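You operate a simulated robot arm through the tools that you are given. There is no shell and no other tool.

You run a simulated robot arm. Do the job below in one go: nothing can be reset, and whatever is moved stays where it is left.

JOB
Stand the white and blue pots in their saucers, set the lamp dial to HIGH and switch the lamp on.
Fine: leave it on. Set down upright: white pot, blue pot.
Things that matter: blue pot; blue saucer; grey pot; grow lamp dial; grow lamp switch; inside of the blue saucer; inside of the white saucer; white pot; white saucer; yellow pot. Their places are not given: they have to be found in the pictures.

Only the result counts: the job must be done as asked and must still hold three seconds after the hand-in. Knocking over, shifting, dropping, spilling or breaking anything else fails it.

ROBOT AND FRAMES
A 6-joint arm with a fingered hand, fixed in place. Base frame: the origin is at the foot of the arm, x ahead of it, y to its left, z up. Units: m, rad, N and s.
It reaches about 1.346 m from its shoulder. Its first joint turns from -2.601 to 2.601 rad. Payload 3.5 kg.
The tool frame sits at the grasp point between the pads (the TCP): z along the fingers, y along the line on which they close. The tips reach 0.026 m beyond it. Largest opening 0.132 m; the body of the gripper starts 0.073 m behind the TCP. The gripper is a hand of 4 fingers: y runs from the thumb to the fingers, the wrist lies at [0, 0, -0.234] in the tool frame.
Orientation is told as [roll, pitch, yaw] about the base's x, y, z axes, in that order, counted from this pose: with the fingers straight down and closing along the base's y, the tool's x points along the base's -x, its y along +y and its z along -z.

CONTROLS
- The arm moves only by the tool jog_arm. Its argument "targets" is a list of rows, each a list of 2 entries, a list of its own where there are three numbers: the shift along the tool's x, y, z in cm, then the turn, a rotation vector about the tool's x, y, z in rad. In form: [[[dx, dy, dz], [ax, ay, az]], ...]. A call has 1 to 20 rows; each row is the pose to reach, as a shift and turn from the pose commanded when the call began, along the tool's axes at that moment. Rows are played at 5 a second. More than 0.05 m and 0.15 rad between two rows, and nothing of the call is played. A pose out of reach is approached as far as the arm can. The call stops where the force on the tool passes 40 N (or 10 N more than at its start, if that is more) or the arm is blocked; 0.2 s more then pass. In this call time passes only in rows, and 0.2 s behind the last. It gives the time, the measured TCP pose, the force on the tool (base axes), the opening and the grip force at its end, in the units of the frame above (readings bear some noise), with the torque about the TCP (base axes, N m) and any sound that the robot's microphone picked up, and new pictures: "pictures" is both (left out), scene, wrist or none.
- Cameras (640 x 400 px; columns grow to the right, rows downward): "scene" is fixed at [0.3998, 0.4991, 1.5234]; the picture's right is [1.00, 0.08, 0.00], its down [0.07, -0.88, -0.47] and it looks along [-0.04, 0.47, -0.88] (base axes); focal length 326 px, centre (320, 200). "wrist" rides on the gripper at [0.068, 0.002, -0.097] in the tool frame; the picture's right is [-0.03, 1.00, 0.00], its down [-0.82, -0.02, -0.58] and it looks along [-0.58, -0.01, 0.82] (tool axes); focal length 270 px, centre (320, 200).
- move_column(by): slides the trunk up (or, below 0, down) by that many m; the arm rides with it, the base frame stays. It gives what a move gives, with no picture.
- curl_fingers(finger1, finger2, finger3, thumb_bend): sets how far each is bent, from 0 (flat) to 1 (curled in); at 0.3 the hand is open as for a grip, at 0.7 the pads meet at the TCP. One left out holds its place. A second passes; each finger stops where it meets its share of the squeeze, and holds until it gets a number again. It is the only way to open and close the hand. It gives what a move gives, with no picture; readings hold the bend of each and the force on the fingers (four entries, about 0 where the hand has none), thumb and palm.
- point_at(camera, pixels): for up to 12 pixels [column, row] of the newest picture of that camera ("zoom" is the newest enlarged one), the place [x, y, z] in the base frame of the surface seen there, good to about 0.003 m. The clock stands still meanwhile.
- enlarge(camera, box): a new picture of the part [left, top, right, bottom] of that camera's present view, enlarged. The clock stands still meanwhile.
- close_job(): hands the job in; it is judged then, once.

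Unless the task says otherwise, let go and move clear before handing in.

The tools are called after "Call:" by a JSON object that holds its "method" and its "body". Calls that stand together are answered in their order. jog_arm: Moves the arm, as the interface text tells. Its arguments: {"type":"object","properties":{"targets":{"type":"array","items":{"type":"array"}},"pictures":{"type":"string","enum":["both","scene","wrist","none"]}},"required":["targets"]} The other tools are called the same way: move_column (by) slides the trunk up or down; curl_fingers (finger1, finger2, finger3, thumb_bend) moves the fingers one by one; point_at (camera, pixels) gives the place of the surface under pixels of a picture; enlarge (camera, box) takes an enlarged picture of a part of a camera's view; close_job () hands the job in.

At the start:

```text
t: 0.0
tcp_pos: [0.1547, 0.6717, 1.0603]
tool_rot: [-0.001, 0.0, 0.001]
contact_force: [0.6, 0.6, -0.6]
torque: [-0.03, -0.02, -0.01]
width: 0.1317
grasp_force: 0.0
shape: jaw
bend: [0.3, 0.3, 0.3, 0.3]
finger forces: [0.0, 0.0, 0.0, 0.0, 0.1, 0.0]
trunk travel left (down, up): [-0.959, 0.011]
```

scene: 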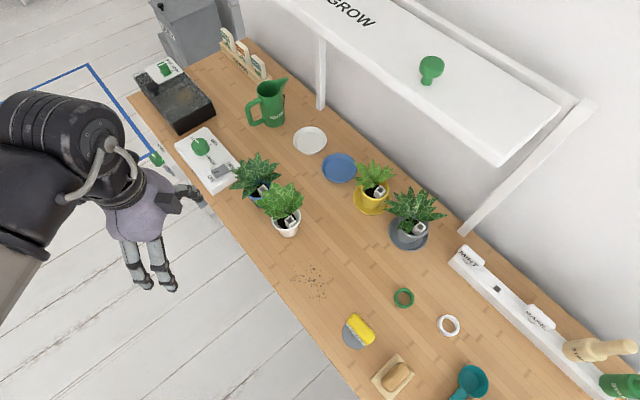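
wrist: 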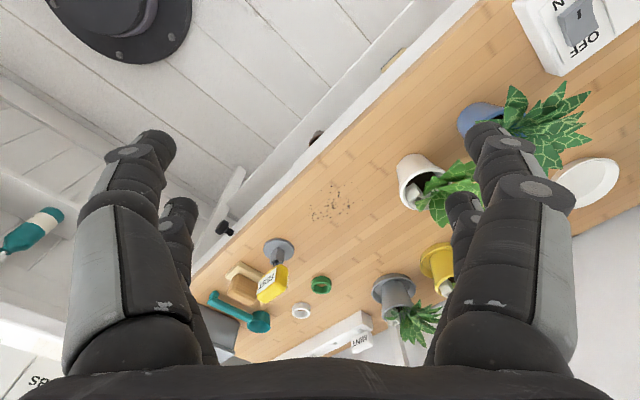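

The scene picture shows the white pot near (288,222), the blue pot near (258,185), the saucers at (310,140) and (339,168), and the lamp switch box at (208,160). I'll enlarge these parts and measure some points.

Call:
{"method": "enlarge", "body": {"camera": "scene", "box": [160, 110, 320, 250]}}

Call:
{"method": "point_at", "body": {"camera": "scene", "pixels": [[310, 140], [339, 168], [288, 215], [288, 232], [258, 190], [285, 200], [255, 175], [208, 160], [200, 147], [222, 172], [240, 230], [430, 65]]}}

```text
2.86 times, centred on (240, 180) of scene
```

zoom: 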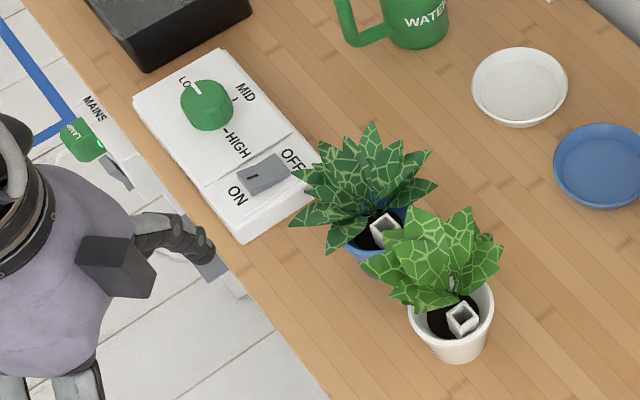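

```text
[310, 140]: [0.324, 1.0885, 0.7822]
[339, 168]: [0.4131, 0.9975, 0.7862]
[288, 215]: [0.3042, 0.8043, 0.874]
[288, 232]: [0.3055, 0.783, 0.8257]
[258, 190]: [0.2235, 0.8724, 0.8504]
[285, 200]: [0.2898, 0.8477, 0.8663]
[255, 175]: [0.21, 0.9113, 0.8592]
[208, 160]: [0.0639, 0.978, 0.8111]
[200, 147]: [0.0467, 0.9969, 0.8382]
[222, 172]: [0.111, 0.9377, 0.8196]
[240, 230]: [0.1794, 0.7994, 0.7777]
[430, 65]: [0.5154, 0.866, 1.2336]
```

The dial (zoom 207,105) sits between LOW/MID/HIGH and the switch (zoom 263,173) between ON and OFF. I'll look closer at both and at the pots.

Call:
{"method": "enlarge", "body": {"camera": "scene", "box": [170, 120, 250, 200]}}

Call:
{"method": "point_at", "body": {"camera": "zoom", "pixels": [[100, 100], [320, 200], [320, 300]]}}

Call:
{"method": "enlarge", "body": {"camera": "scene", "box": [130, 130, 180, 180]}}

Call:
{"method": "enlarge", "body": {"camera": "scene", "box": [230, 140, 320, 245]}}

Call:
{"method": "enlarge", "body": {"camera": "wrist", "box": [380, 0, 640, 250]}}

```text
5.00 times, centred on (210, 160) of scene
```

zoom: 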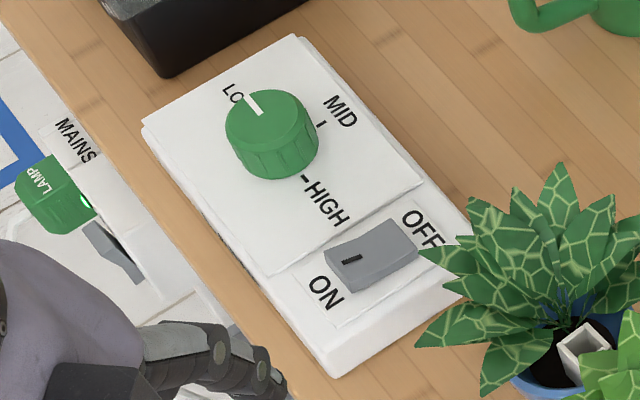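

```text
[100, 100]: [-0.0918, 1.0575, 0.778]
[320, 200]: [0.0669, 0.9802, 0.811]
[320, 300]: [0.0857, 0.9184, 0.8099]
```

```text
8.00 times, centred on (155, 155) of scene
```

zoom: 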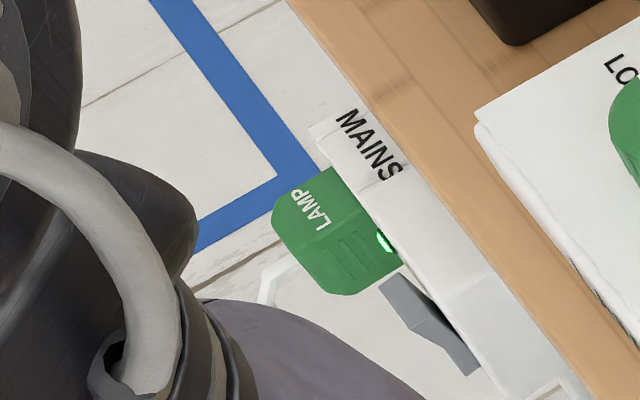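

```text
3.81 times, centred on (275, 192) of scene
```

zoom: 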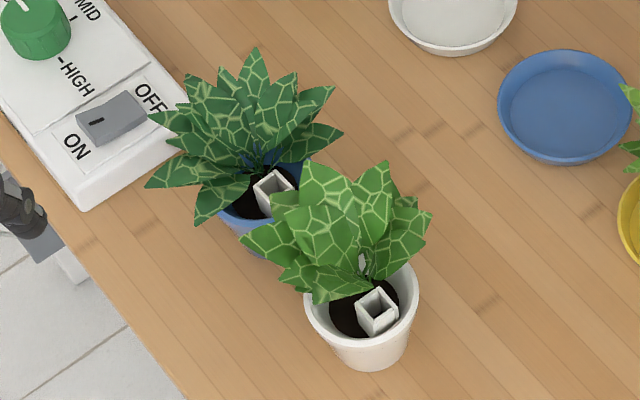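

```text
1.60 times, centred on (510, 125) of wrist
```

zoom: 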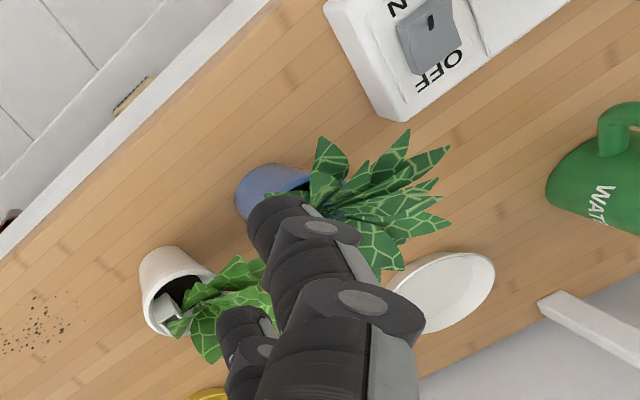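

The mains plug LED is lit, the dial points to LOW, and the table runs diagonally. I'll measure the hood (edge 500,160 / 555,110), the supports and the details of pots and box.

Call:
{"method": "point_at", "body": {"camera": "scene", "pixels": [[275, 5], [350, 60], [430, 110], [500, 158], [555, 110], [322, 60], [321, 105], [460, 232], [500, 185], [340, 20], [430, 80], [590, 105]]}}

Call:
{"method": "point_at", "body": {"camera": "scene", "pixels": [[293, 137], [327, 138], [309, 154], [311, 128], [323, 167], [356, 167], [339, 182], [340, 154], [340, 168], [310, 142], [373, 185], [410, 235]]}}

Call:
{"method": "point_at", "body": {"camera": "zoom", "pixels": [[305, 300], [419, 290], [360, 342], [360, 365], [375, 310], [345, 320], [225, 212], [250, 225], [245, 200], [272, 190], [320, 200], [250, 250]]}}

```text
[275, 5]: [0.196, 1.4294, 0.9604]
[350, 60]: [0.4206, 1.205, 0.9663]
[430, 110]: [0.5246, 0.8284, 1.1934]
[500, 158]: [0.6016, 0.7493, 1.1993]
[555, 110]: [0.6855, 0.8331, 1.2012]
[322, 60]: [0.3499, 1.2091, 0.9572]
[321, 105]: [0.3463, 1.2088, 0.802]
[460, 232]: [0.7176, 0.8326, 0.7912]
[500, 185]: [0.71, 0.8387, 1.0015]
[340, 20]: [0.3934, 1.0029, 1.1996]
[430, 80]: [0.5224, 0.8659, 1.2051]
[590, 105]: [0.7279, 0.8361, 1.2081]
```

```text
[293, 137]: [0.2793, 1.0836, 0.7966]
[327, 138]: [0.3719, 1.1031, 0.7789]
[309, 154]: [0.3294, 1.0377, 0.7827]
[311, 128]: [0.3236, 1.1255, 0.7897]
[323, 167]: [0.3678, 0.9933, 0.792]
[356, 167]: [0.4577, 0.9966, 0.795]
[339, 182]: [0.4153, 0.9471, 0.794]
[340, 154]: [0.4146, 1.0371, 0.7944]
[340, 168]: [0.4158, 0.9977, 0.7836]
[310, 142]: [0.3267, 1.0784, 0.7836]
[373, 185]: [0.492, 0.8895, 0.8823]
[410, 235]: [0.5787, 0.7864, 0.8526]
```

```text
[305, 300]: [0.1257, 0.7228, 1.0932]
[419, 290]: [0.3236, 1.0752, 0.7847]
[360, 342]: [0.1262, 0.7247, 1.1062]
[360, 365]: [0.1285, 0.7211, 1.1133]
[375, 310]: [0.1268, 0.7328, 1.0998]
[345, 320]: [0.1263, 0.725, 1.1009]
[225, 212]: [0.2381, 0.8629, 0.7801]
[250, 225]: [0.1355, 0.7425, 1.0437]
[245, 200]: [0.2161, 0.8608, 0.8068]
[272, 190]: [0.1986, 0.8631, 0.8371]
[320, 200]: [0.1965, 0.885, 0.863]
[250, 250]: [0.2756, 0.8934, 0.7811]
```

I mistakenly measured on the wrist zoom, so I'll redo the pot measurements from a new scene zoom. I'll also look at the table edge and the hood from the front.

Call:
{"method": "enlarge", "body": {"camera": "scene", "box": [230, 140, 320, 245]}}

Call:
{"method": "point_at", "body": {"camera": "zoom", "pixels": [[308, 300], [416, 285], [352, 337], [365, 364], [326, 345], [405, 340], [335, 320], [385, 280], [222, 212], [250, 240], [245, 200], [238, 230]]}}

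Call:
{"method": "point_at", "body": {"camera": "zoom", "pixels": [[375, 165], [325, 170], [425, 215], [250, 240], [300, 280], [320, 295], [255, 52], [335, 90], [340, 130], [150, 185], [160, 120], [210, 210]]}}

Call:
{"method": "point_at", "body": {"camera": "scene", "pixels": [[235, 222], [270, 270], [300, 310], [345, 372], [130, 97], [160, 135], [245, 150], [240, 235]]}}

```text
3.81 times, centred on (275, 192) of scene
```

zoom: 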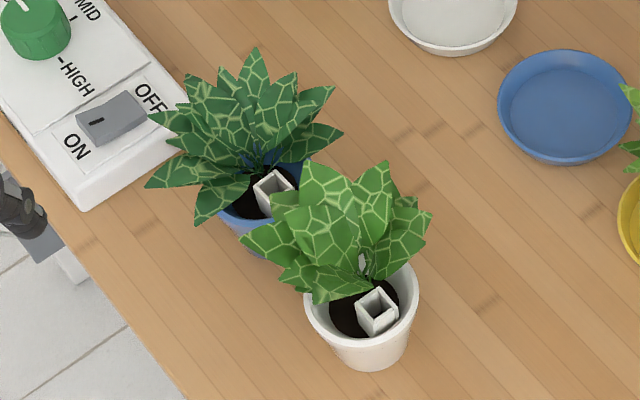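

```text
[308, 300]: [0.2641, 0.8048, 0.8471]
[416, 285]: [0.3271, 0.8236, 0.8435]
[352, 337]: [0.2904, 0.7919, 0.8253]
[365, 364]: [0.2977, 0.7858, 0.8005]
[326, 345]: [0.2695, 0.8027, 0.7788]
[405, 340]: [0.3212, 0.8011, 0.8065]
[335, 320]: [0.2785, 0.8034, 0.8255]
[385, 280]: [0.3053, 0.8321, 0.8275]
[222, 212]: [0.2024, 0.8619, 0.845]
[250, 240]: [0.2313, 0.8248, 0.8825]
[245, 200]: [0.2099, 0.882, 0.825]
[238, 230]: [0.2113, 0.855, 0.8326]
```

```text
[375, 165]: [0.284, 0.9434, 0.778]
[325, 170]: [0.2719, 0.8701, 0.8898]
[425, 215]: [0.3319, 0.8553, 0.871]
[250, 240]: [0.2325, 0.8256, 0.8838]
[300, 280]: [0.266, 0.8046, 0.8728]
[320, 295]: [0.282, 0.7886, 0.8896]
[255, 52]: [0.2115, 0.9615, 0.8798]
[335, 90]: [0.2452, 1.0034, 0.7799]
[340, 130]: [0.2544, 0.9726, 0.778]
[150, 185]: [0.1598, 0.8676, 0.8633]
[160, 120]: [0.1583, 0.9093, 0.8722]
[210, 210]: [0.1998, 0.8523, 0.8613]
```

```text
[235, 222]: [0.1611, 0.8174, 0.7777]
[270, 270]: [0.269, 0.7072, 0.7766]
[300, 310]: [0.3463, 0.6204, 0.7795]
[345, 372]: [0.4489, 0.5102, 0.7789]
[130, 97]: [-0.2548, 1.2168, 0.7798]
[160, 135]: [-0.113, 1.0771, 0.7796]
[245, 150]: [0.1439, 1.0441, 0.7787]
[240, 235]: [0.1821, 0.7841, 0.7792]
```

Both pots stand on the table with rims at z≈0.845 and about 8 cm apart; white is near (0.297,0.82) and blue near (0.235,0.877). I'll look at the hand's own shape before choosing the grip.

Call:
{"method": "enlarge", "body": {"camera": "scene", "box": [90, 130, 220, 300]}}

Call:
{"method": "point_at", "body": {"camera": "zoom", "pixels": [[320, 200], [300, 330], [380, 340]]}}

Call:
{"method": "point_at", "body": {"camera": "wrist", "pixels": [[140, 145], [180, 210], [490, 130], [460, 200], [110, 300], [515, 300]]}}

```text
2.35 times, centred on (155, 215) of scene
```

zoom: 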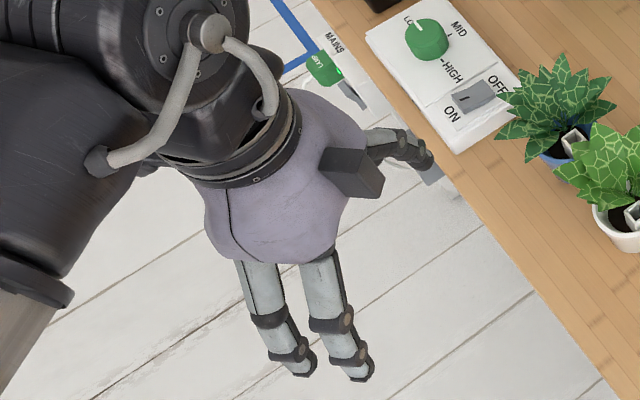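

```text
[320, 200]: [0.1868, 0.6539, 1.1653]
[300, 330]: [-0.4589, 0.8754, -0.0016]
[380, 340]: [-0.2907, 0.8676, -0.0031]
```

```text
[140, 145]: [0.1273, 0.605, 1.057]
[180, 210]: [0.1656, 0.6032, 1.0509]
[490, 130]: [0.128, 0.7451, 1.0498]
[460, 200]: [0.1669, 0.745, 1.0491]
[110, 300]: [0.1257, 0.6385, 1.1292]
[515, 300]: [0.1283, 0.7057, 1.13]
```

The hand has two fingers on each side (base x 0.127 and 0.167), and a dark block sticks out of the palm at zoom (350,175). I'll measure that block.

Call:
{"method": "point_at", "body": {"camera": "zoom", "pixels": [[335, 160], [370, 168], [380, 180], [355, 195], [335, 185], [345, 172], [320, 115], [270, 240], [310, 350], [350, 360]]}}

Call:
{"method": "enlarge", "body": {"camera": "scene", "box": [90, 130, 220, 300]}}

```text
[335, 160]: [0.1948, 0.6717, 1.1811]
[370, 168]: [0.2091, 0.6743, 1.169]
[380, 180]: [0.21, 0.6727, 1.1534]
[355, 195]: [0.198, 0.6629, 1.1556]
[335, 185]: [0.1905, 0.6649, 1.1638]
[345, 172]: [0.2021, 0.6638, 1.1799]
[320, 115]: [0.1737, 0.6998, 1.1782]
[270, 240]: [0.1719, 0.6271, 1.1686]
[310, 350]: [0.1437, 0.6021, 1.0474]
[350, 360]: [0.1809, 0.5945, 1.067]
```

```text
2.35 times, centred on (155, 215) of scene
```

zoom: 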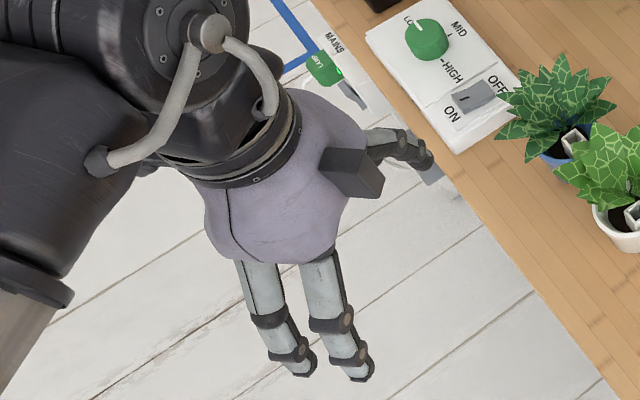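

The block sticks out to about 5.5 cm on the tool's −x side, so a tilt of about 50° below level keeps it clear. Both plants lean to −s (away from +x, −y), so I'll come at each pot from its +x/−y side with the pads closing across the table, and I'll turn and shift the hand first.

Call:
{"method": "jog_arm", "body": {"targets": [[[-2.62, 0.37, 0], [-0.0342, 0.0827, 0.094]], [[-5.25, 0.75, 0], [-0.0685, 0.1653, 0.188]], [[-7.87, 1.12, 0], [-0.1027, 0.248, 0.2821]], [[-10.5, 1.5, 0], [-0.1369, 0.3307, 0.3761]], [[-13.1, 1.87, 0], [-0.1711, 0.4133, 0.4701]], [[-15.75, 2.25, 0], [-0.2054, 0.496, 0.5642]], [[-18.4, 2.62, 0], [-0.2396, 0.5786, 0.6582]], [[-21, 3, 0], [-0.2738, 0.6613, 0.7522]]]}}

```text
t: 1.8
tcp_pos: [0.3659, 0.7035, 1.115]
tool_rot: [-0.002, 0.695, -0.787]
contact_force: [0.5, -0.1, -0.3]
torque: [-0.06, 0.02, 0.0]
width: 0.1317
grasp_force: 0.1
shape: jaw
bend: [0.3, 0.3, 0.3, 0.3]
finger forces: [0.1, 0.0, 0.1, 0.0, 0.0, 0.0]
out of reach, approached as far as the arm can: row 2, 3, 4, 5, 6, 7, 8
trunk travel left (down, up): [-0.959, 0.011]
```

scene: 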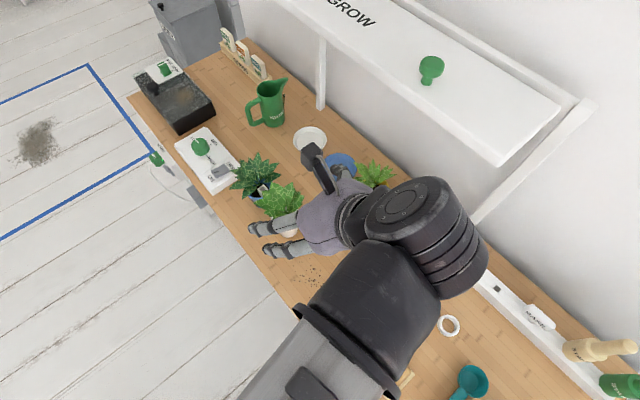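
wrist: 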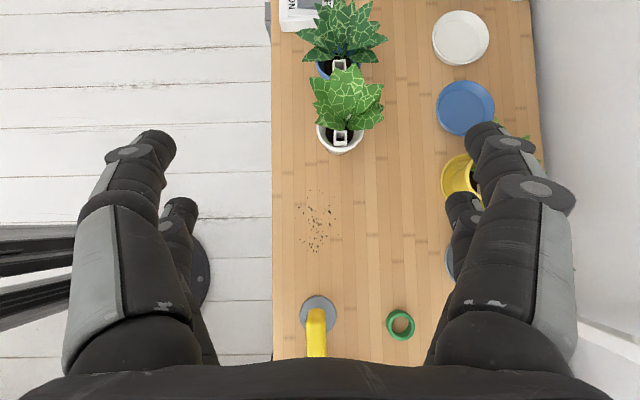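

The hand has the wished orientation but sits 5.5 cm higher than asked, since the shoulder is too high, so I'll lower the trunk. First I'll check the heights of the arm links (pixels 350,310 / 440,220) and refine the pots.

Call:
{"method": "point_at", "body": {"camera": "scene", "pixels": [[350, 310], [290, 350], [410, 205], [460, 280], [380, 350], [330, 340], [270, 390], [340, 215], [312, 155]]}}

Call:
{"method": "enlarge", "body": {"camera": "wrist", "box": [280, 0, 400, 170]}}

Call:
{"method": "point_at", "body": {"camera": "wrist", "pixels": [[318, 132], [362, 134], [340, 153], [341, 140], [330, 128], [319, 70], [340, 66], [345, 60], [435, 107], [495, 107], [465, 83], [465, 134]]}}

```text
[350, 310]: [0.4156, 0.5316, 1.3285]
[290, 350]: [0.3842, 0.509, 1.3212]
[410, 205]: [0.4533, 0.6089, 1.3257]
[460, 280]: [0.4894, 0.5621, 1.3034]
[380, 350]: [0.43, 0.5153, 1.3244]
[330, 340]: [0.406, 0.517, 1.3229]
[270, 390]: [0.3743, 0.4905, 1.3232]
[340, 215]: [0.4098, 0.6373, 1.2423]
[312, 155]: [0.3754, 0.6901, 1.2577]
```

```text
2.35 times, centred on (340, 85) of wrist
```

zoom: 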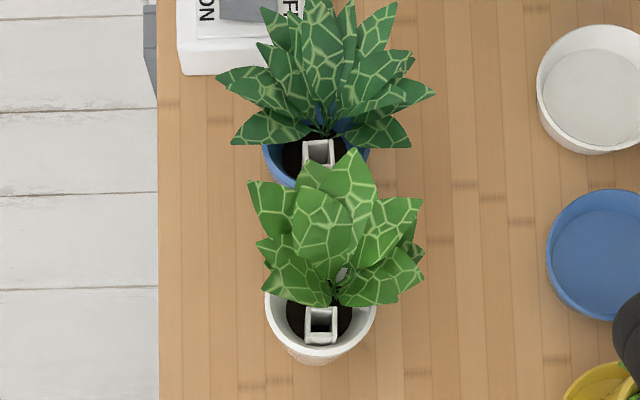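

```text
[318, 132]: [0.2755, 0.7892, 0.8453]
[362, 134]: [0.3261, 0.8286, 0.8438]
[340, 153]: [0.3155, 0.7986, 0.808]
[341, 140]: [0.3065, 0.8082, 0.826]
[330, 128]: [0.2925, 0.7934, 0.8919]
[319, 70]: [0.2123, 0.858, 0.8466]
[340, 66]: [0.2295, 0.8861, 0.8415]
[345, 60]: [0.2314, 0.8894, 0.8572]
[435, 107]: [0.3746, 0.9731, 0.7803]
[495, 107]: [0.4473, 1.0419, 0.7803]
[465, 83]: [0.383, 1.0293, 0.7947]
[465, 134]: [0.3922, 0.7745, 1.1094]
```

White pot centre comes out near (0.300, 0.809) and blue near (0.237, 0.878), with rims at z 0.845. I'll lower the trunk by 0.16 to bring the hand nearer to the table.

Call:
{"method": "move_column", "body": {"by": -0.16}}

Call:
{"method": "jog_arm", "body": {"targets": [[[0, 0, 0], [0, 0, 0]]]}}

```text
t: 3.6
tcp_pos: [0.3656, 0.7042, 0.9543]
tool_rot: [0.0, 0.698, -0.784]
contact_force: [0.7, -0.1, 0.5]
torque: [-0.05, 0.02, 0.0]
width: 0.132
grasp_force: 0.1
shape: jaw
bend: [0.3, 0.3, 0.3, 0.3]
finger forces: [0.0, 0.0, 0.0, 0.0, 0.1, 0.0]
trunk travel left (down, up): [-0.799, 0.171]
```

```text
t: 4.0
tcp_pos: [0.3657, 0.7046, 0.9551]
tool_rot: [0.0, 0.695, -0.786]
contact_force: [-0.2, 0.4, -0.1]
torque: [0.0, -0.02, -0.04]
width: 0.1317
grasp_force: 0.1
shape: jaw
bend: [0.3, 0.3, 0.3, 0.3]
finger forces: [0.0, 0.1, 0.1, 0.0, 0.0, 0.0]
trunk travel left (down, up): [-0.799, 0.171]
```

scene: 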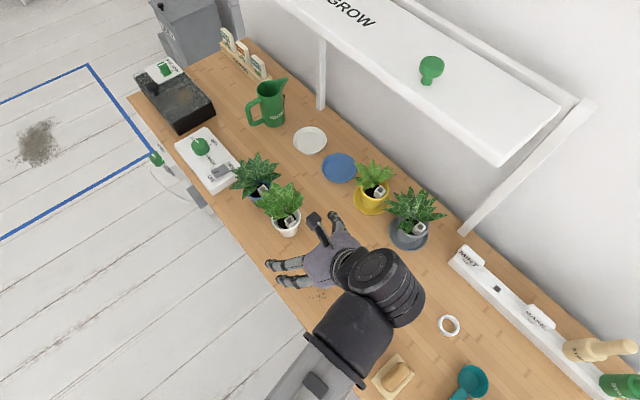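
wrist: 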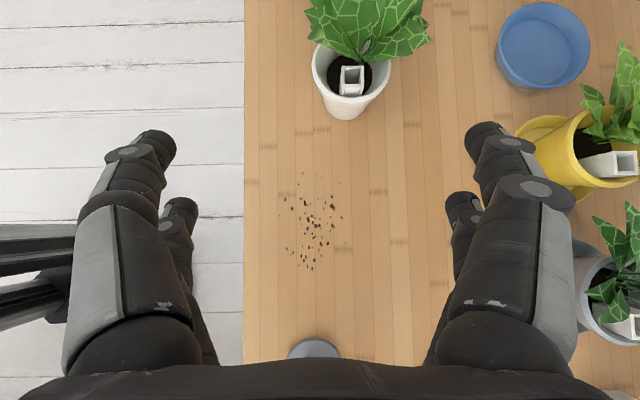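

The hand now sits at z 0.955, with the white pot ahead at wrist pixel (350,85). I'll centre on it sideways and go 10 cm along the fingers, then look.

Call:
{"method": "jog_arm", "body": {"targets": [[[0.6, 1.4, 1], [0, 0, 0]], [[1.2, 2.7, 2], [0, 0, 0]], [[1.2, 2.7, 4], [0, 0, 0]], [[1.2, 2.7, 6], [0, 0, 0]], [[1.2, 2.7, 8], [0, 0, 0]], [[1.2, 2.7, 10], [0, 0, 0]]]}}

```text
t: 5.4
tcp_pos: [0.3353, 0.7728, 0.9558]
tool_rot: [-0.001, 0.695, -0.785]
contact_force: [-0.5, -0.1, -0.1]
torque: [0.0, 0.0, 0.0]
width: 0.132
grasp_force: 0.1
shape: jaw
bend: [0.3, 0.3, 0.3, 0.3]
finger forces: [0.0, 0.0, 0.0, 0.1, 0.0, 0.0]
out of reach, approached as far as the arm can: row 1, 2, 3, 4, 5, 6
trunk travel left (down, up): [-0.799, 0.171]
```

scene: 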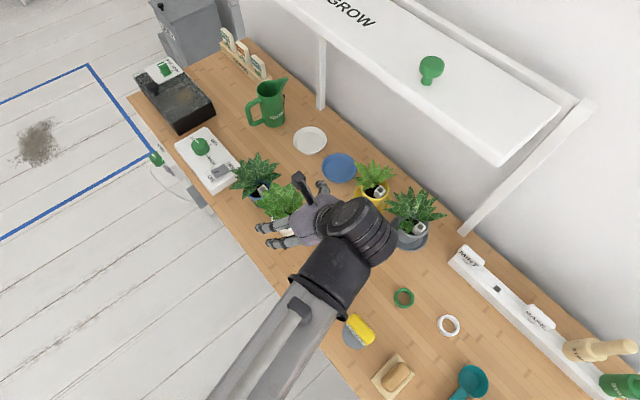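
wrist: 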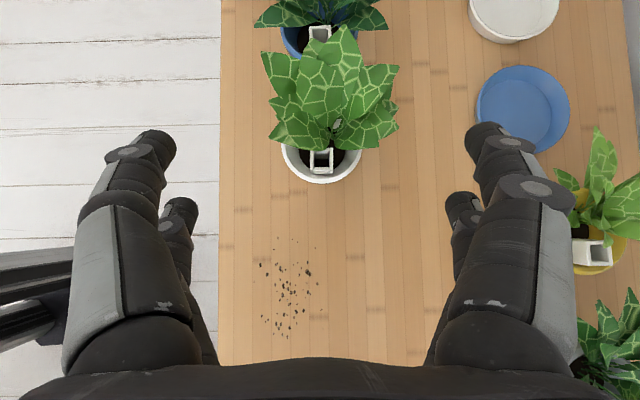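

Sideways it tracked, but the height is stuck at z 0.956 because the arm is at its lower limit for this trunk height. I'll raise the hand relative to the trunk and then lower the trunk to get slack.

Call:
{"method": "jog_arm", "body": {"targets": [[[2.7, 0, -3.2], [0, 0, 0]], [[5.4, 0, -6.4], [0, 0, 0]], [[8.1, 0, -9.6], [0, 0, 0]], [[10.8, 0, -12.8], [0, 0, 0]], [[13.5, 0, -16], [0, 0, 0]]], "pictures": "scene"}}

```text
t: 6.6
tcp_pos: [0.333, 0.7758, 0.9549]
tool_rot: [0.002, 0.696, -0.787]
contact_force: [-1.0, -1.1, 0.3]
torque: [0.0, 0.0, 0.0]
width: 0.132
grasp_force: 0.0
shape: jaw
bend: [0.3, 0.3, 0.3, 0.3]
finger forces: [0.0, 0.0, 0.1, 0.0, 0.1, 0.0]
out of reach, approached as far as the arm can: row 1, 2, 3, 4, 5
trunk travel left (down, up): [-0.799, 0.171]
```

scene: 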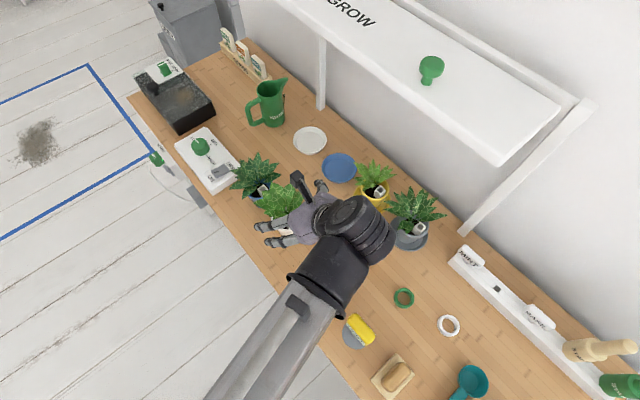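

The height does not react to jogging at all: this arm works in a level plane and only the trunk changes the height. So I'll back off level by 5.5 cm and lower the trunk to the gripping height.

Call:
{"method": "jog_arm", "body": {"targets": [[[-2.1, 0, -1.77], [0, 0, 0]], [[-4.2, 0, -3.54], [0, 0, 0]]], "pictures": "scene"}}

Call:
{"method": "point_at", "body": {"camera": "scene", "pixels": [[378, 165], [365, 165], [418, 195], [405, 215], [283, 85], [270, 90], [350, 215], [330, 270], [270, 330], [240, 370], [248, 165], [290, 185]]}}

```text
t: 7.2
tcp_pos: [0.3724, 0.7379, 0.9548]
tool_rot: [0.0, 0.695, -0.784]
contact_force: [-0.3, 0.2, 0.2]
torque: [0.02, 0.0, 0.02]
width: 0.132
grasp_force: 0.0
shape: jaw
bend: [0.3, 0.3, 0.3, 0.3]
finger forces: [0.0, 0.0, 0.0, 0.1, 0.0, 0.0]
trunk travel left (down, up): [-0.799, 0.171]
```

scene: 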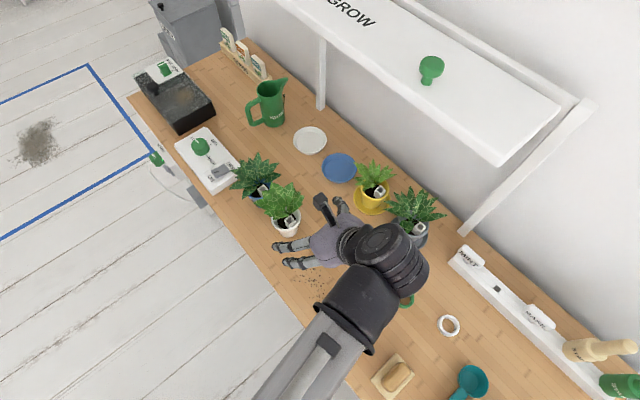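

```text
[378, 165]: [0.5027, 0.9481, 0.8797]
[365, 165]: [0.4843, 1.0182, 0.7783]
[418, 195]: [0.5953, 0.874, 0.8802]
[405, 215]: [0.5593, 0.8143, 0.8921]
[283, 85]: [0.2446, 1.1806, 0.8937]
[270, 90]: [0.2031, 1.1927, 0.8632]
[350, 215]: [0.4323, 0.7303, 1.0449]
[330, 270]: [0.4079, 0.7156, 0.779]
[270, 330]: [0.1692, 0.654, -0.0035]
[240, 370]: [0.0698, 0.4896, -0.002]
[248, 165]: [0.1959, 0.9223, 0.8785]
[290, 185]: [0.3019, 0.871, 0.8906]
```

The leaf tops are at about z 0.89 and the path at this spot is empty table. I'll lower the trunk by 0.123.

Call:
{"method": "move_column", "body": {"by": -0.123}}

Call:
{"method": "jog_arm", "body": {"targets": [[[0, 0, 0], [0, 0, 0]]]}}

```text
t: 8.8
tcp_pos: [0.3716, 0.7388, 0.8313]
tool_rot: [0.001, 0.695, -0.786]
contact_force: [-0.4, -0.2, 0.0]
torque: [0.0, 0.0, -0.02]
width: 0.1319
grasp_force: 0.0
shape: jaw
bend: [0.3, 0.3, 0.3, 0.3]
finger forces: [0.1, 0.0, 0.0, 0.0, 0.0, 0.1]
trunk travel left (down, up): [-0.676, 0.294]
```

```text
t: 9.2
tcp_pos: [0.3734, 0.7383, 0.8318]
tool_rot: [-0.001, 0.695, -0.784]
contact_force: [0.0, 0.0, 0.3]
torque: [0.01, -0.01, 0.0]
width: 0.132
grasp_force: 0.2
shape: jaw
bend: [0.3, 0.3, 0.3, 0.3]
finger forces: [0.1, 0.1, 0.0, 0.0, 0.1, 0.0]
trunk travel left (down, up): [-0.676, 0.294]
```

scene: 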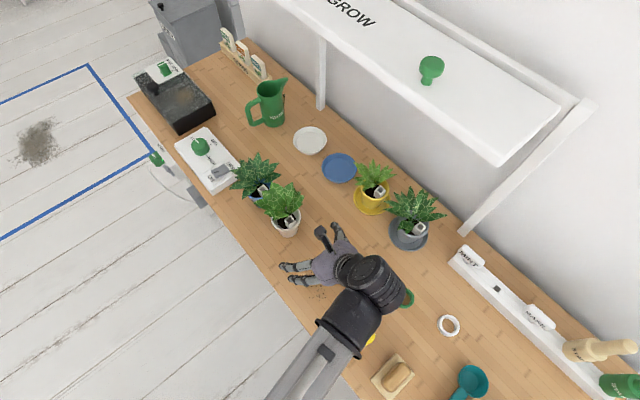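
wrist: 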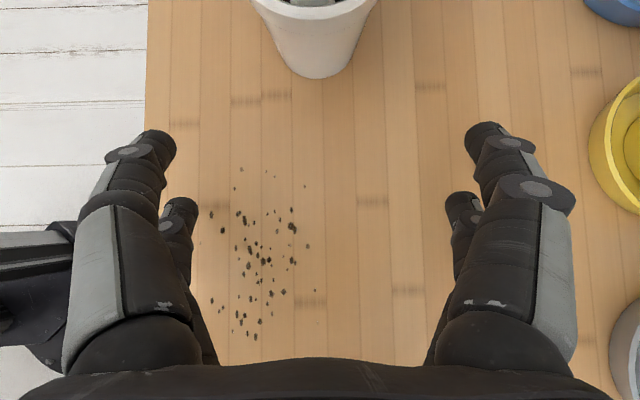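

The pot is centred between the fingers (wrist column about 314, finger middle about 320). I'll move 10 cm level toward it.

Call:
{"method": "jog_arm", "body": {"targets": [[[1.53, 0, 1.29], [0, 0, 0]], [[3.06, 0, 2.57], [0, 0, 0]], [[4.6, 0, 3.86], [0, 0, 0]], [[6.13, 0, 5.14], [0, 0, 0]], [[6.9, 0, 5.79], [0, 0, 0]], [[7.66, 0, 6.43], [0, 0, 0]]]}}

```text
t: 10.6
tcp_pos: [0.3024, 0.8091, 0.8315]
tool_rot: [-0.001, 0.695, -0.786]
contact_force: [-1.0, 0.1, 0.7]
torque: [-0.02, -0.02, -0.03]
width: 0.1318
grasp_force: 0.0
shape: jaw
bend: [0.3, 0.3, 0.3, 0.3]
finger forces: [0.0, 0.0, 0.0, 0.1, 0.1, 0.1]
trunk travel left (down, up): [-0.676, 0.294]
```

scene: 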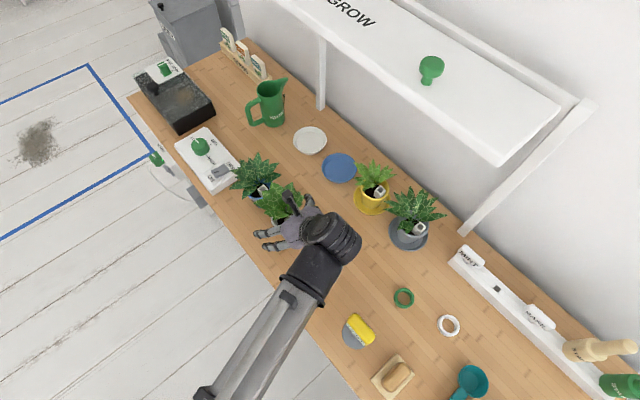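
wrist: 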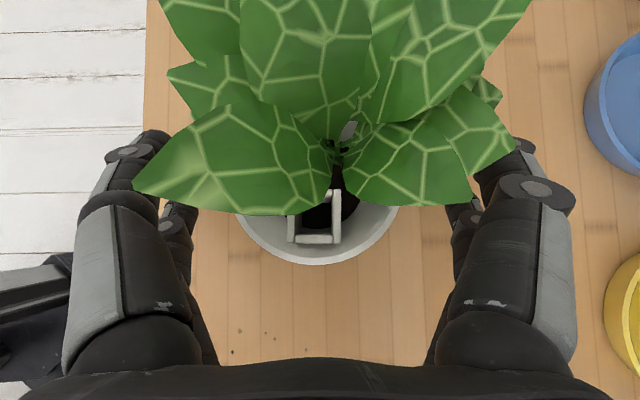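

The pot stands between the pads, with its rim visible at wrist (318,240). I'll close the fingers in two steps.

Call:
{"method": "curl_fingers", "body": {"finger1": 0.48, "finger2": 0.48, "finger3": 0.48, "thumb_bend": 0.48}}

Call:
{"method": "curl_fingers", "body": {"finger1": 0.62, "finger2": 0.62, "finger3": 0.62, "thumb_bend": 0.62}}

Call:
{"method": "jog_arm", "body": {"targets": [[[0, 0, 0], [0, 0, 0]]]}}

```text
t: 11.6
tcp_pos: [0.3032, 0.8094, 0.8306]
tool_rot: [0.0, 0.695, -0.786]
contact_force: [-0.3, -0.6, -0.6]
torque: [-0.02, 0.0, -0.02]
width: 0.0729
grasp_force: 0.0
shape: fingers
bend: [0.48, 0.48, 0.48, 0.48]
finger forces: [0.1, 0.0, 0.0, 0.0, 0.1, 0.1]
trunk travel left (down, up): [-0.676, 0.294]
```

```text
t: 12.6
tcp_pos: [0.3035, 0.8097, 0.8309]
tool_rot: [0.001, 0.694, -0.785]
contact_force: [-0.1, -0.7, 0.4]
torque: [-0.01, -0.03, 0.0]
width: 0.0471
grasp_force: 12.5
shape: fingers
bend: [0.55, 0.54, 0.56, 0.59]
finger forces: [6.3, 6.2, 4.3, 0.0, 8.6, 0.1]
trunk travel left (down, up): [-0.676, 0.294]
```

```text
t: 13.0
tcp_pos: [0.3033, 0.8097, 0.8317]
tool_rot: [0.001, 0.694, -0.784]
contact_force: [-0.5, -0.8, 0.3]
torque: [-0.02, -0.03, 0.0]
width: 0.0475
grasp_force: 12.2
shape: fingers
bend: [0.55, 0.54, 0.56, 0.59]
finger forces: [6.4, 6.3, 4.4, 0.0, 8.6, 0.0]
trunk travel left (down, up): [-0.676, 0.294]
```

scene: 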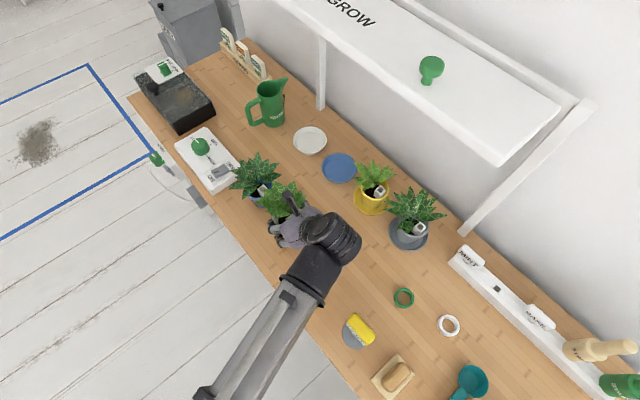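
wrist: 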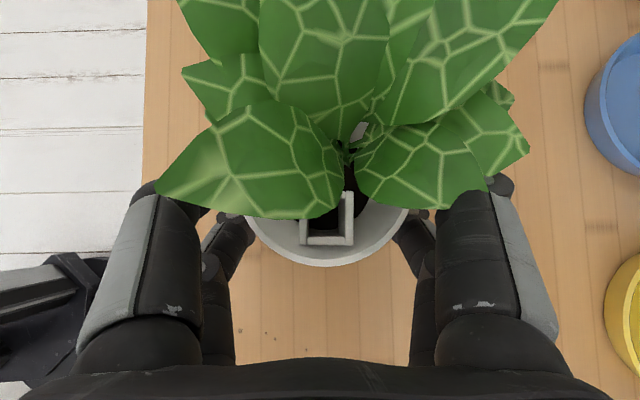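

The pot is held with about 12 N and shifted only a few mm. I'll lift a little by the trunk and check.

Call:
{"method": "move_column", "body": {"by": 0.03}}

Call:
{"method": "jog_arm", "body": {"targets": [[[0, 0, 0], [0, 0, 0]]]}}

Call:
{"method": "enlarge", "body": {"camera": "scene", "box": [230, 150, 340, 260]}}

```text
t: 13.7
tcp_pos: [0.303, 0.8099, 0.8607]
tool_rot: [0.0, 0.695, -0.786]
contact_force: [0.6, 0.0, -2.1]
torque: [0.0, -0.01, -0.01]
width: 0.0472
grasp_force: 12.7
shape: fingers
bend: [0.55, 0.54, 0.56, 0.59]
finger forces: [6.6, 6.4, 4.2, 0.0, 8.4, 0.0]
trunk travel left (down, up): [-0.706, 0.264]
```

```text
t: 14.1
tcp_pos: [0.3029, 0.8091, 0.8617]
tool_rot: [0.0, 0.694, -0.786]
contact_force: [-0.3, 0.2, -1.3]
torque: [0.0, 0.0, 0.03]
width: 0.0475
grasp_force: 12.6
shape: fingers
bend: [0.55, 0.54, 0.56, 0.59]
finger forces: [6.6, 6.3, 4.2, 0.0, 8.3, 0.0]
trunk travel left (down, up): [-0.706, 0.264]
```

scene: 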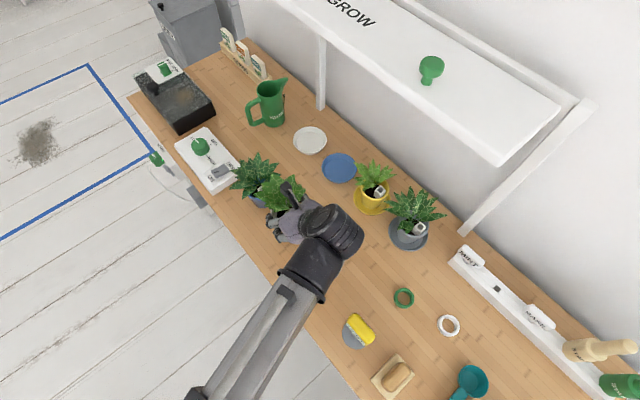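
wrist: 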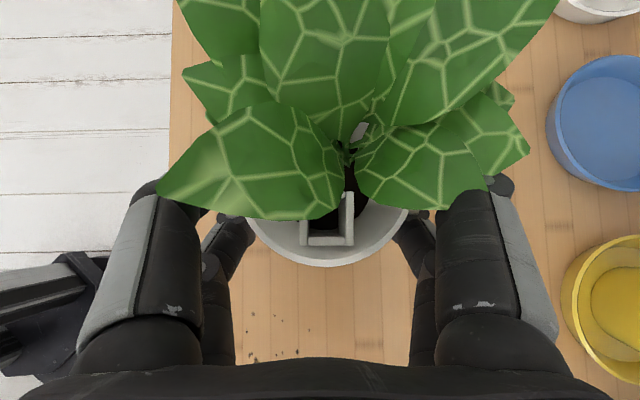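

```text
3.64 times, centred on (285, 205) of scene
```

zoom: 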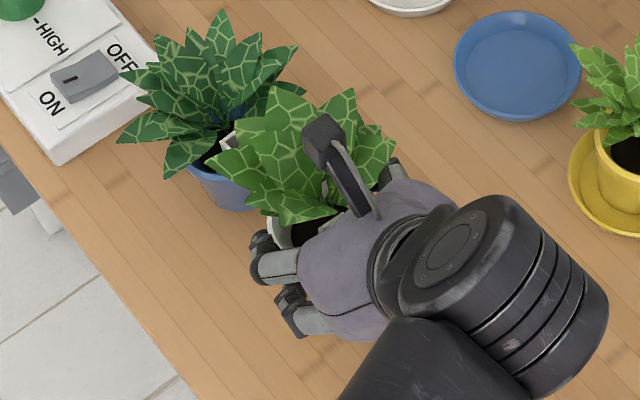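

The pot hangs free (about 1.5–2 N of weight). I'll raise to a safe transit height and measure the held rim to learn its offset from the TCP.

Call:
{"method": "point_at", "body": {"camera": "wrist", "pixels": [[248, 225], [407, 220], [330, 262], [272, 250], [390, 245], [327, 245]]}}

Call:
{"method": "move_column", "body": {"by": 0.065}}

```text
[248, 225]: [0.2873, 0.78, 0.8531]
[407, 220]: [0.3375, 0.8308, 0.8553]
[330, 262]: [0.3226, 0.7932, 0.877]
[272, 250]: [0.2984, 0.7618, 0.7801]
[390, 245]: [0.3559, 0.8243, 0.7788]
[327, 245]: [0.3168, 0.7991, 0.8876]
```

```text
t: 15.2
tcp_pos: [0.3022, 0.8089, 0.9262]
tool_rot: [0.0, 0.696, -0.785]
contact_force: [-0.4, -0.1, -2.2]
torque: [0.0, 0.02, -0.01]
width: 0.0475
grasp_force: 12.3
shape: fingers
bend: [0.55, 0.54, 0.56, 0.59]
finger forces: [6.6, 6.4, 4.2, 0.0, 8.3, 0.1]
trunk travel left (down, up): [-0.771, 0.199]
```

The pot centre sits about 7 mm ahead of the TCP along the hand and 2 mm toward +y of the tool. I'll move first sideways across the table (away from the blue plant), then turn the hand 45° about the vertical so it points along +y.

Call:
{"method": "jog_arm", "body": {"targets": [[[0, 3, 0], [0, 0, 0]], [[0, 6, 0], [0, 0, 0]], [[0.5, 7, 0.4], [-0.084, 0, 0.1003]], [[1, 8, 0.8], [-0.168, 0, 0.2005]], [[1.4, 9, 1.2], [-0.2525, 0, 0.3008]], [[1.9, 10, 1.6], [-0.337, 0, 0.401]], [[2.4, 11, 2], [-0.421, 0, 0.5013]], [[2.87, 11.95, 2.41], [-0.505, 0, 0.6016]]]}}

```text
t: 16.9
tcp_pos: [0.3617, 0.9191, 0.926]
tool_rot: [0.003, 0.696, -1.571]
contact_force: [0.4, -0.4, -1.7]
torque: [-0.03, -0.02, -0.02]
width: 0.0475
grasp_force: 13.3
shape: fingers
bend: [0.55, 0.54, 0.56, 0.59]
finger forces: [6.9, 6.3, 4.3, 0.0, 8.2, 0.0]
trunk travel left (down, up): [-0.771, 0.199]
```

scene: 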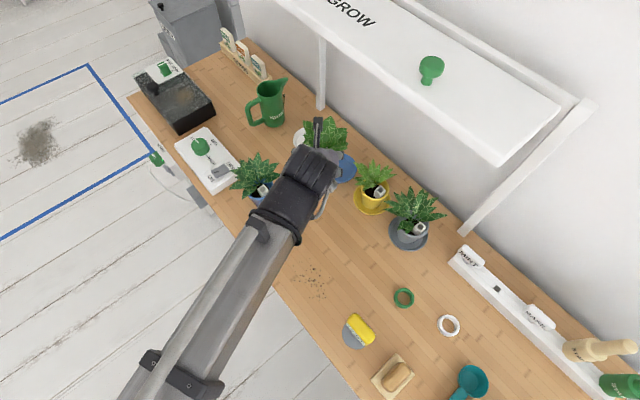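
wrist: 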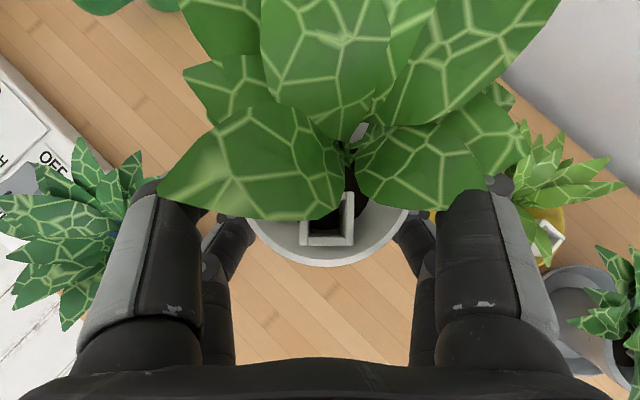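

The hand now points along +y and holds the pot well. Before going in, I'll check how far the watering can (pixels 250–288, 80–127) and the post are from the white saucer.

Call:
{"method": "point_at", "body": {"camera": "scene", "pixels": [[272, 125], [286, 115], [285, 100], [262, 122], [250, 115], [287, 82], [320, 108], [312, 147], [300, 127], [296, 140], [325, 120], [335, 125]]}}

Call:
{"method": "enlarge", "body": {"camera": "scene", "box": [230, 60, 370, 220]}}

```text
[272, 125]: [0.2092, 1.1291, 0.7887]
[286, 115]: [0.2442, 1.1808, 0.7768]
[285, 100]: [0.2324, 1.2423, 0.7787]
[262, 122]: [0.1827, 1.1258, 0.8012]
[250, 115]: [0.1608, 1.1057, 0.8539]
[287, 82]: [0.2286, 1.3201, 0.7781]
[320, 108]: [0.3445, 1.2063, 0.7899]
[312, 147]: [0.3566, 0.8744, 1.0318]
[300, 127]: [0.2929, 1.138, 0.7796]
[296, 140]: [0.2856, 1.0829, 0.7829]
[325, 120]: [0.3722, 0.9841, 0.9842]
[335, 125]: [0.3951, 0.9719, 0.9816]
```

```text
2.50 times, centred on (300, 140) of scene
```

zoom: 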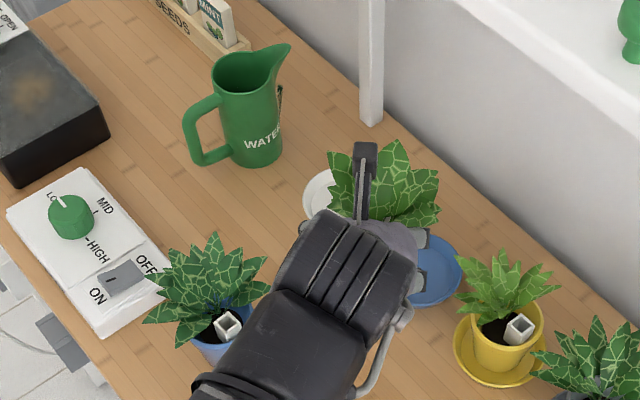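

The can ends near x 0.25 and the plant will reach only to about x 0.28, so the way is clear. I'll lower the trunk 5 cm and move in toward the white saucer.

Call:
{"method": "move_column", "body": {"by": -0.05}}

Call:
{"method": "jog_arm", "body": {"targets": [[[1.98, -0.65, 1.66], [0, 0, 0]], [[3.96, -1.3, 3.32], [0, 0, 0]], [[5.94, -1.95, 4.98], [0, 0, 0]], [[7.92, -2.6, 6.64], [0, 0, 0]], [[9.9, -3.25, 8.3], [0, 0, 0]], [[11.87, -3.9, 9.97], [0, 0, 0]]]}}

```text
t: 17.9
tcp_pos: [0.3611, 0.9182, 0.8765]
tool_rot: [0.005, 0.694, -1.569]
contact_force: [-0.3, 0.2, -2.0]
torque: [-0.02, -0.01, 0.01]
width: 0.0473
grasp_force: 12.7
shape: fingers
bend: [0.55, 0.54, 0.56, 0.59]
finger forces: [6.9, 6.2, 4.4, 0.0, 8.2, 0.0]
trunk travel left (down, up): [-0.721, 0.249]
```

```text
t: 19.3
tcp_pos: [0.3231, 1.0737, 0.8759]
tool_rot: [0.002, 0.696, -1.57]
contact_force: [-0.9, 0.9, -2.3]
torque: [-0.01, 0.0, 0.02]
width: 0.0472
grasp_force: 12.7
shape: fingers
bend: [0.55, 0.54, 0.56, 0.59]
finger forces: [6.7, 6.2, 4.3, 0.1, 8.1, 0.0]
trunk travel left (down, up): [-0.721, 0.249]
```

scene: 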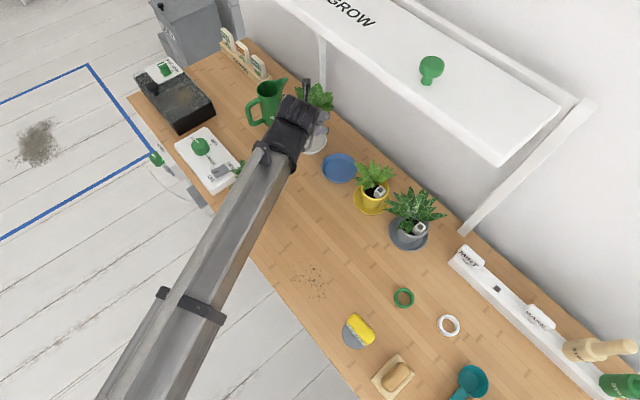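
wrist: 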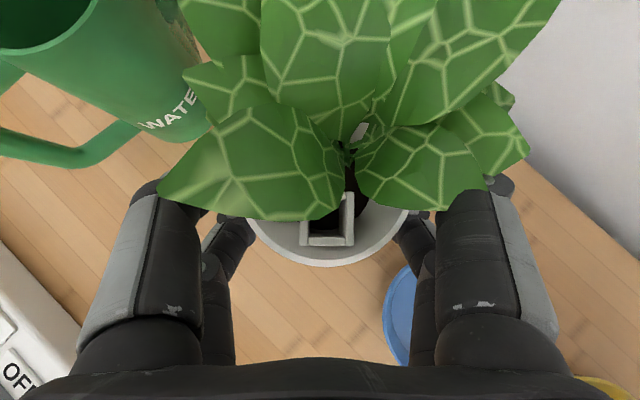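

The pot is above the white saucer, hidden below it in the wrist view. I'll check the alignment in an enlarged scene picture.

Call:
{"method": "enlarge", "body": {"camera": "scene", "box": [270, 70, 360, 170]}}

Call:
{"method": "point_at", "body": {"camera": "zoom", "pixels": [[350, 250], [370, 220], [340, 265], [345, 200], [355, 205], [330, 300], [375, 255]]}}

```text
4.00 times, centred on (315, 120) of scene
```

zoom: 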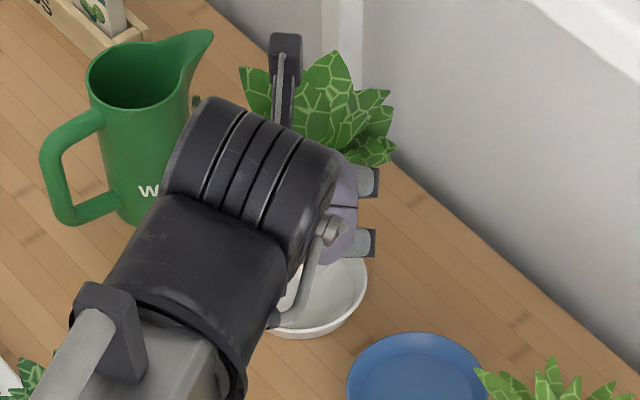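

```text
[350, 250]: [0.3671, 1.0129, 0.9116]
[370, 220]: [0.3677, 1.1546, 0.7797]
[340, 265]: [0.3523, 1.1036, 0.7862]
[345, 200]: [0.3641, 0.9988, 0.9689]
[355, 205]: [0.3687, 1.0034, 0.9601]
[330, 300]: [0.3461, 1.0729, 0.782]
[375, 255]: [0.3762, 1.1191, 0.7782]
```

I'll pin down the saucer's right and front rim from this zoom to confirm its centre.

Call:
{"method": "point_at", "body": {"camera": "zoom", "pixels": [[365, 272], [366, 285], [355, 310], [330, 325], [300, 332], [362, 265], [350, 265], [280, 325]]}}

```text
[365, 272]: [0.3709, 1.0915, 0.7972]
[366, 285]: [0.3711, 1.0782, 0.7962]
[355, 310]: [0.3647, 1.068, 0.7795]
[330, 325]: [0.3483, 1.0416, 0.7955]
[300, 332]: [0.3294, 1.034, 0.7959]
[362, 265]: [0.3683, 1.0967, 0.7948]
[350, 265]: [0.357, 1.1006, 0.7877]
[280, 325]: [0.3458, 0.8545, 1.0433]
```

The saucer's centre is (0.325, 1.081), just where the pot hangs. I'll lower toward the saucer floor in steps and watch the vertical force.

Call:
{"method": "move_column", "body": {"by": -0.034}}

Call:
{"method": "move_column", "body": {"by": -0.003}}

```text
t: 20.1
tcp_pos: [0.3225, 1.0738, 0.8427]
tool_rot: [0.004, 0.697, -1.569]
contact_force: [-0.9, 0.3, -1.5]
torque: [-0.03, -0.05, 0.0]
width: 0.0471
grasp_force: 12.3
shape: fingers
bend: [0.55, 0.54, 0.56, 0.59]
finger forces: [6.7, 6.4, 4.3, 0.0, 8.2, 0.0]
trunk travel left (down, up): [-0.687, 0.283]
```

```text
t: 20.6
tcp_pos: [0.3228, 1.0727, 0.8401]
tool_rot: [0.003, 0.696, -1.57]
contact_force: [0.3, 0.6, -1.3]
torque: [-0.04, 0.01, 0.0]
width: 0.0473
grasp_force: 12.9
shape: fingers
bend: [0.55, 0.54, 0.56, 0.59]
finger forces: [6.7, 6.2, 4.3, 0.0, 8.2, 0.0]
trunk travel left (down, up): [-0.684, 0.286]
```

The force is still the bare weight, so there is no contact yet. I'll go down in 2 mm steps.

Call:
{"method": "move_column", "body": {"by": -0.002}}

Call:
{"method": "move_column", "body": {"by": -0.0015}}

```text
t: 21.1
tcp_pos: [0.3221, 1.0734, 0.8375]
tool_rot: [0.006, 0.697, -1.569]
contact_force: [0.5, 0.2, -1.9]
torque: [-0.02, -0.02, 0.02]
width: 0.0472
grasp_force: 13.4
shape: fingers
bend: [0.55, 0.54, 0.56, 0.59]
finger forces: [6.6, 6.4, 4.2, 0.1, 8.1, 0.0]
trunk travel left (down, up): [-0.682, 0.288]
```

```text
t: 21.6
tcp_pos: [0.3219, 1.0739, 0.835]
tool_rot: [0.004, 0.696, -1.568]
contact_force: [0.5, -1.1, 0.5]
torque: [0.0, -0.06, 0.01]
width: 0.0469
grasp_force: 13.2
shape: fingers
bend: [0.55, 0.54, 0.56, 0.59]
finger forces: [6.6, 6.3, 4.2, 0.1, 8.3, 0.0]
trunk travel left (down, up): [-0.68, 0.29]
```

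The vertical force has gone to about 0, so the pot now rests on the saucer. I'll open the fingers only a little.

Call:
{"method": "curl_fingers", "body": {"finger1": 0.48, "finger2": 0.48, "finger3": 0.48, "thumb_bend": 0.48}}

Call:
{"method": "jog_arm", "body": {"targets": [[[0, 0, 0], [0, 0, 0]]]}}

Call:
{"method": "enlarge", "body": {"camera": "scene", "box": [270, 70, 360, 170]}}

```text
t: 22.6
tcp_pos: [0.3234, 1.0727, 0.8366]
tool_rot: [0.003, 0.697, -1.57]
contact_force: [1.9, 3.1, 6.4]
torque: [0.1, -0.03, 0.0]
width: 0.0718
grasp_force: 4.6
shape: fingers
bend: [0.48, 0.52, 0.54, 0.48]
finger forces: [0.0, 3.8, 5.9, 0.0, 0.1, 0.0]
trunk travel left (down, up): [-0.68, 0.29]
```

```text
t: 23.0
tcp_pos: [0.3227, 1.0736, 0.8366]
tool_rot: [0.003, 0.696, -1.568]
contact_force: [2.2, 2.9, 7.6]
torque: [0.15, -0.08, 0.01]
width: 0.072
grasp_force: 5.5
shape: fingers
bend: [0.48, 0.52, 0.54, 0.48]
finger forces: [0.0, 4.2, 6.3, 0.0, 0.1, 0.0]
trunk travel left (down, up): [-0.68, 0.29]
```

scene: 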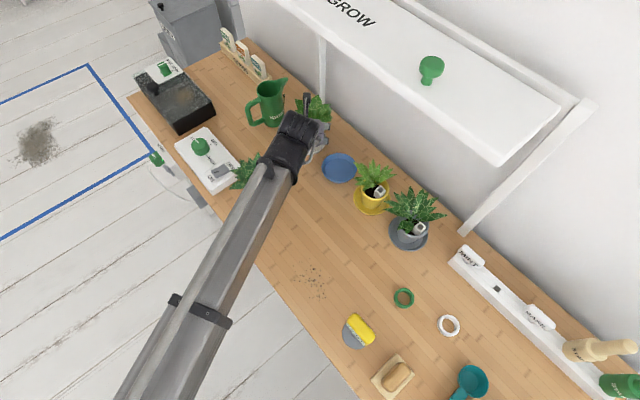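
wrist: 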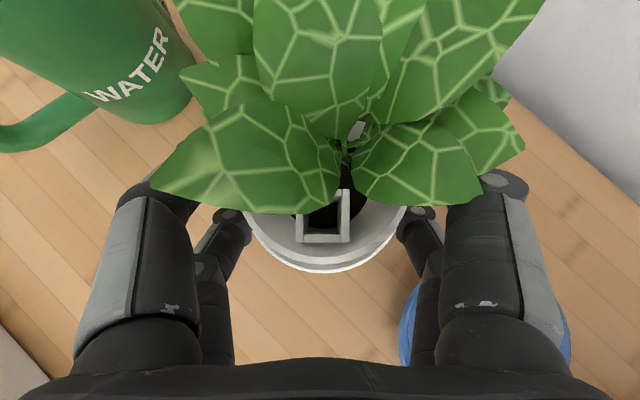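

```text
4.00 times, centred on (315, 120) of scene
```

zoom: 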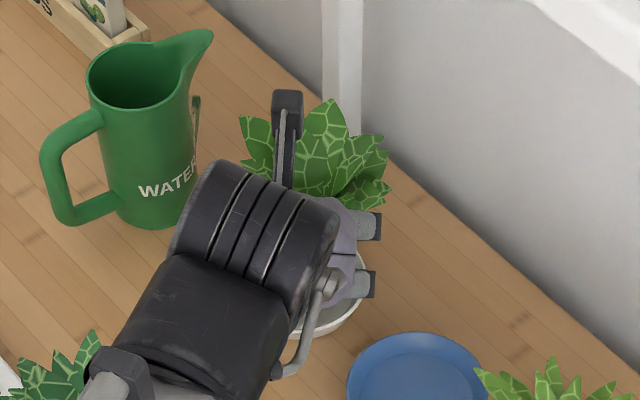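

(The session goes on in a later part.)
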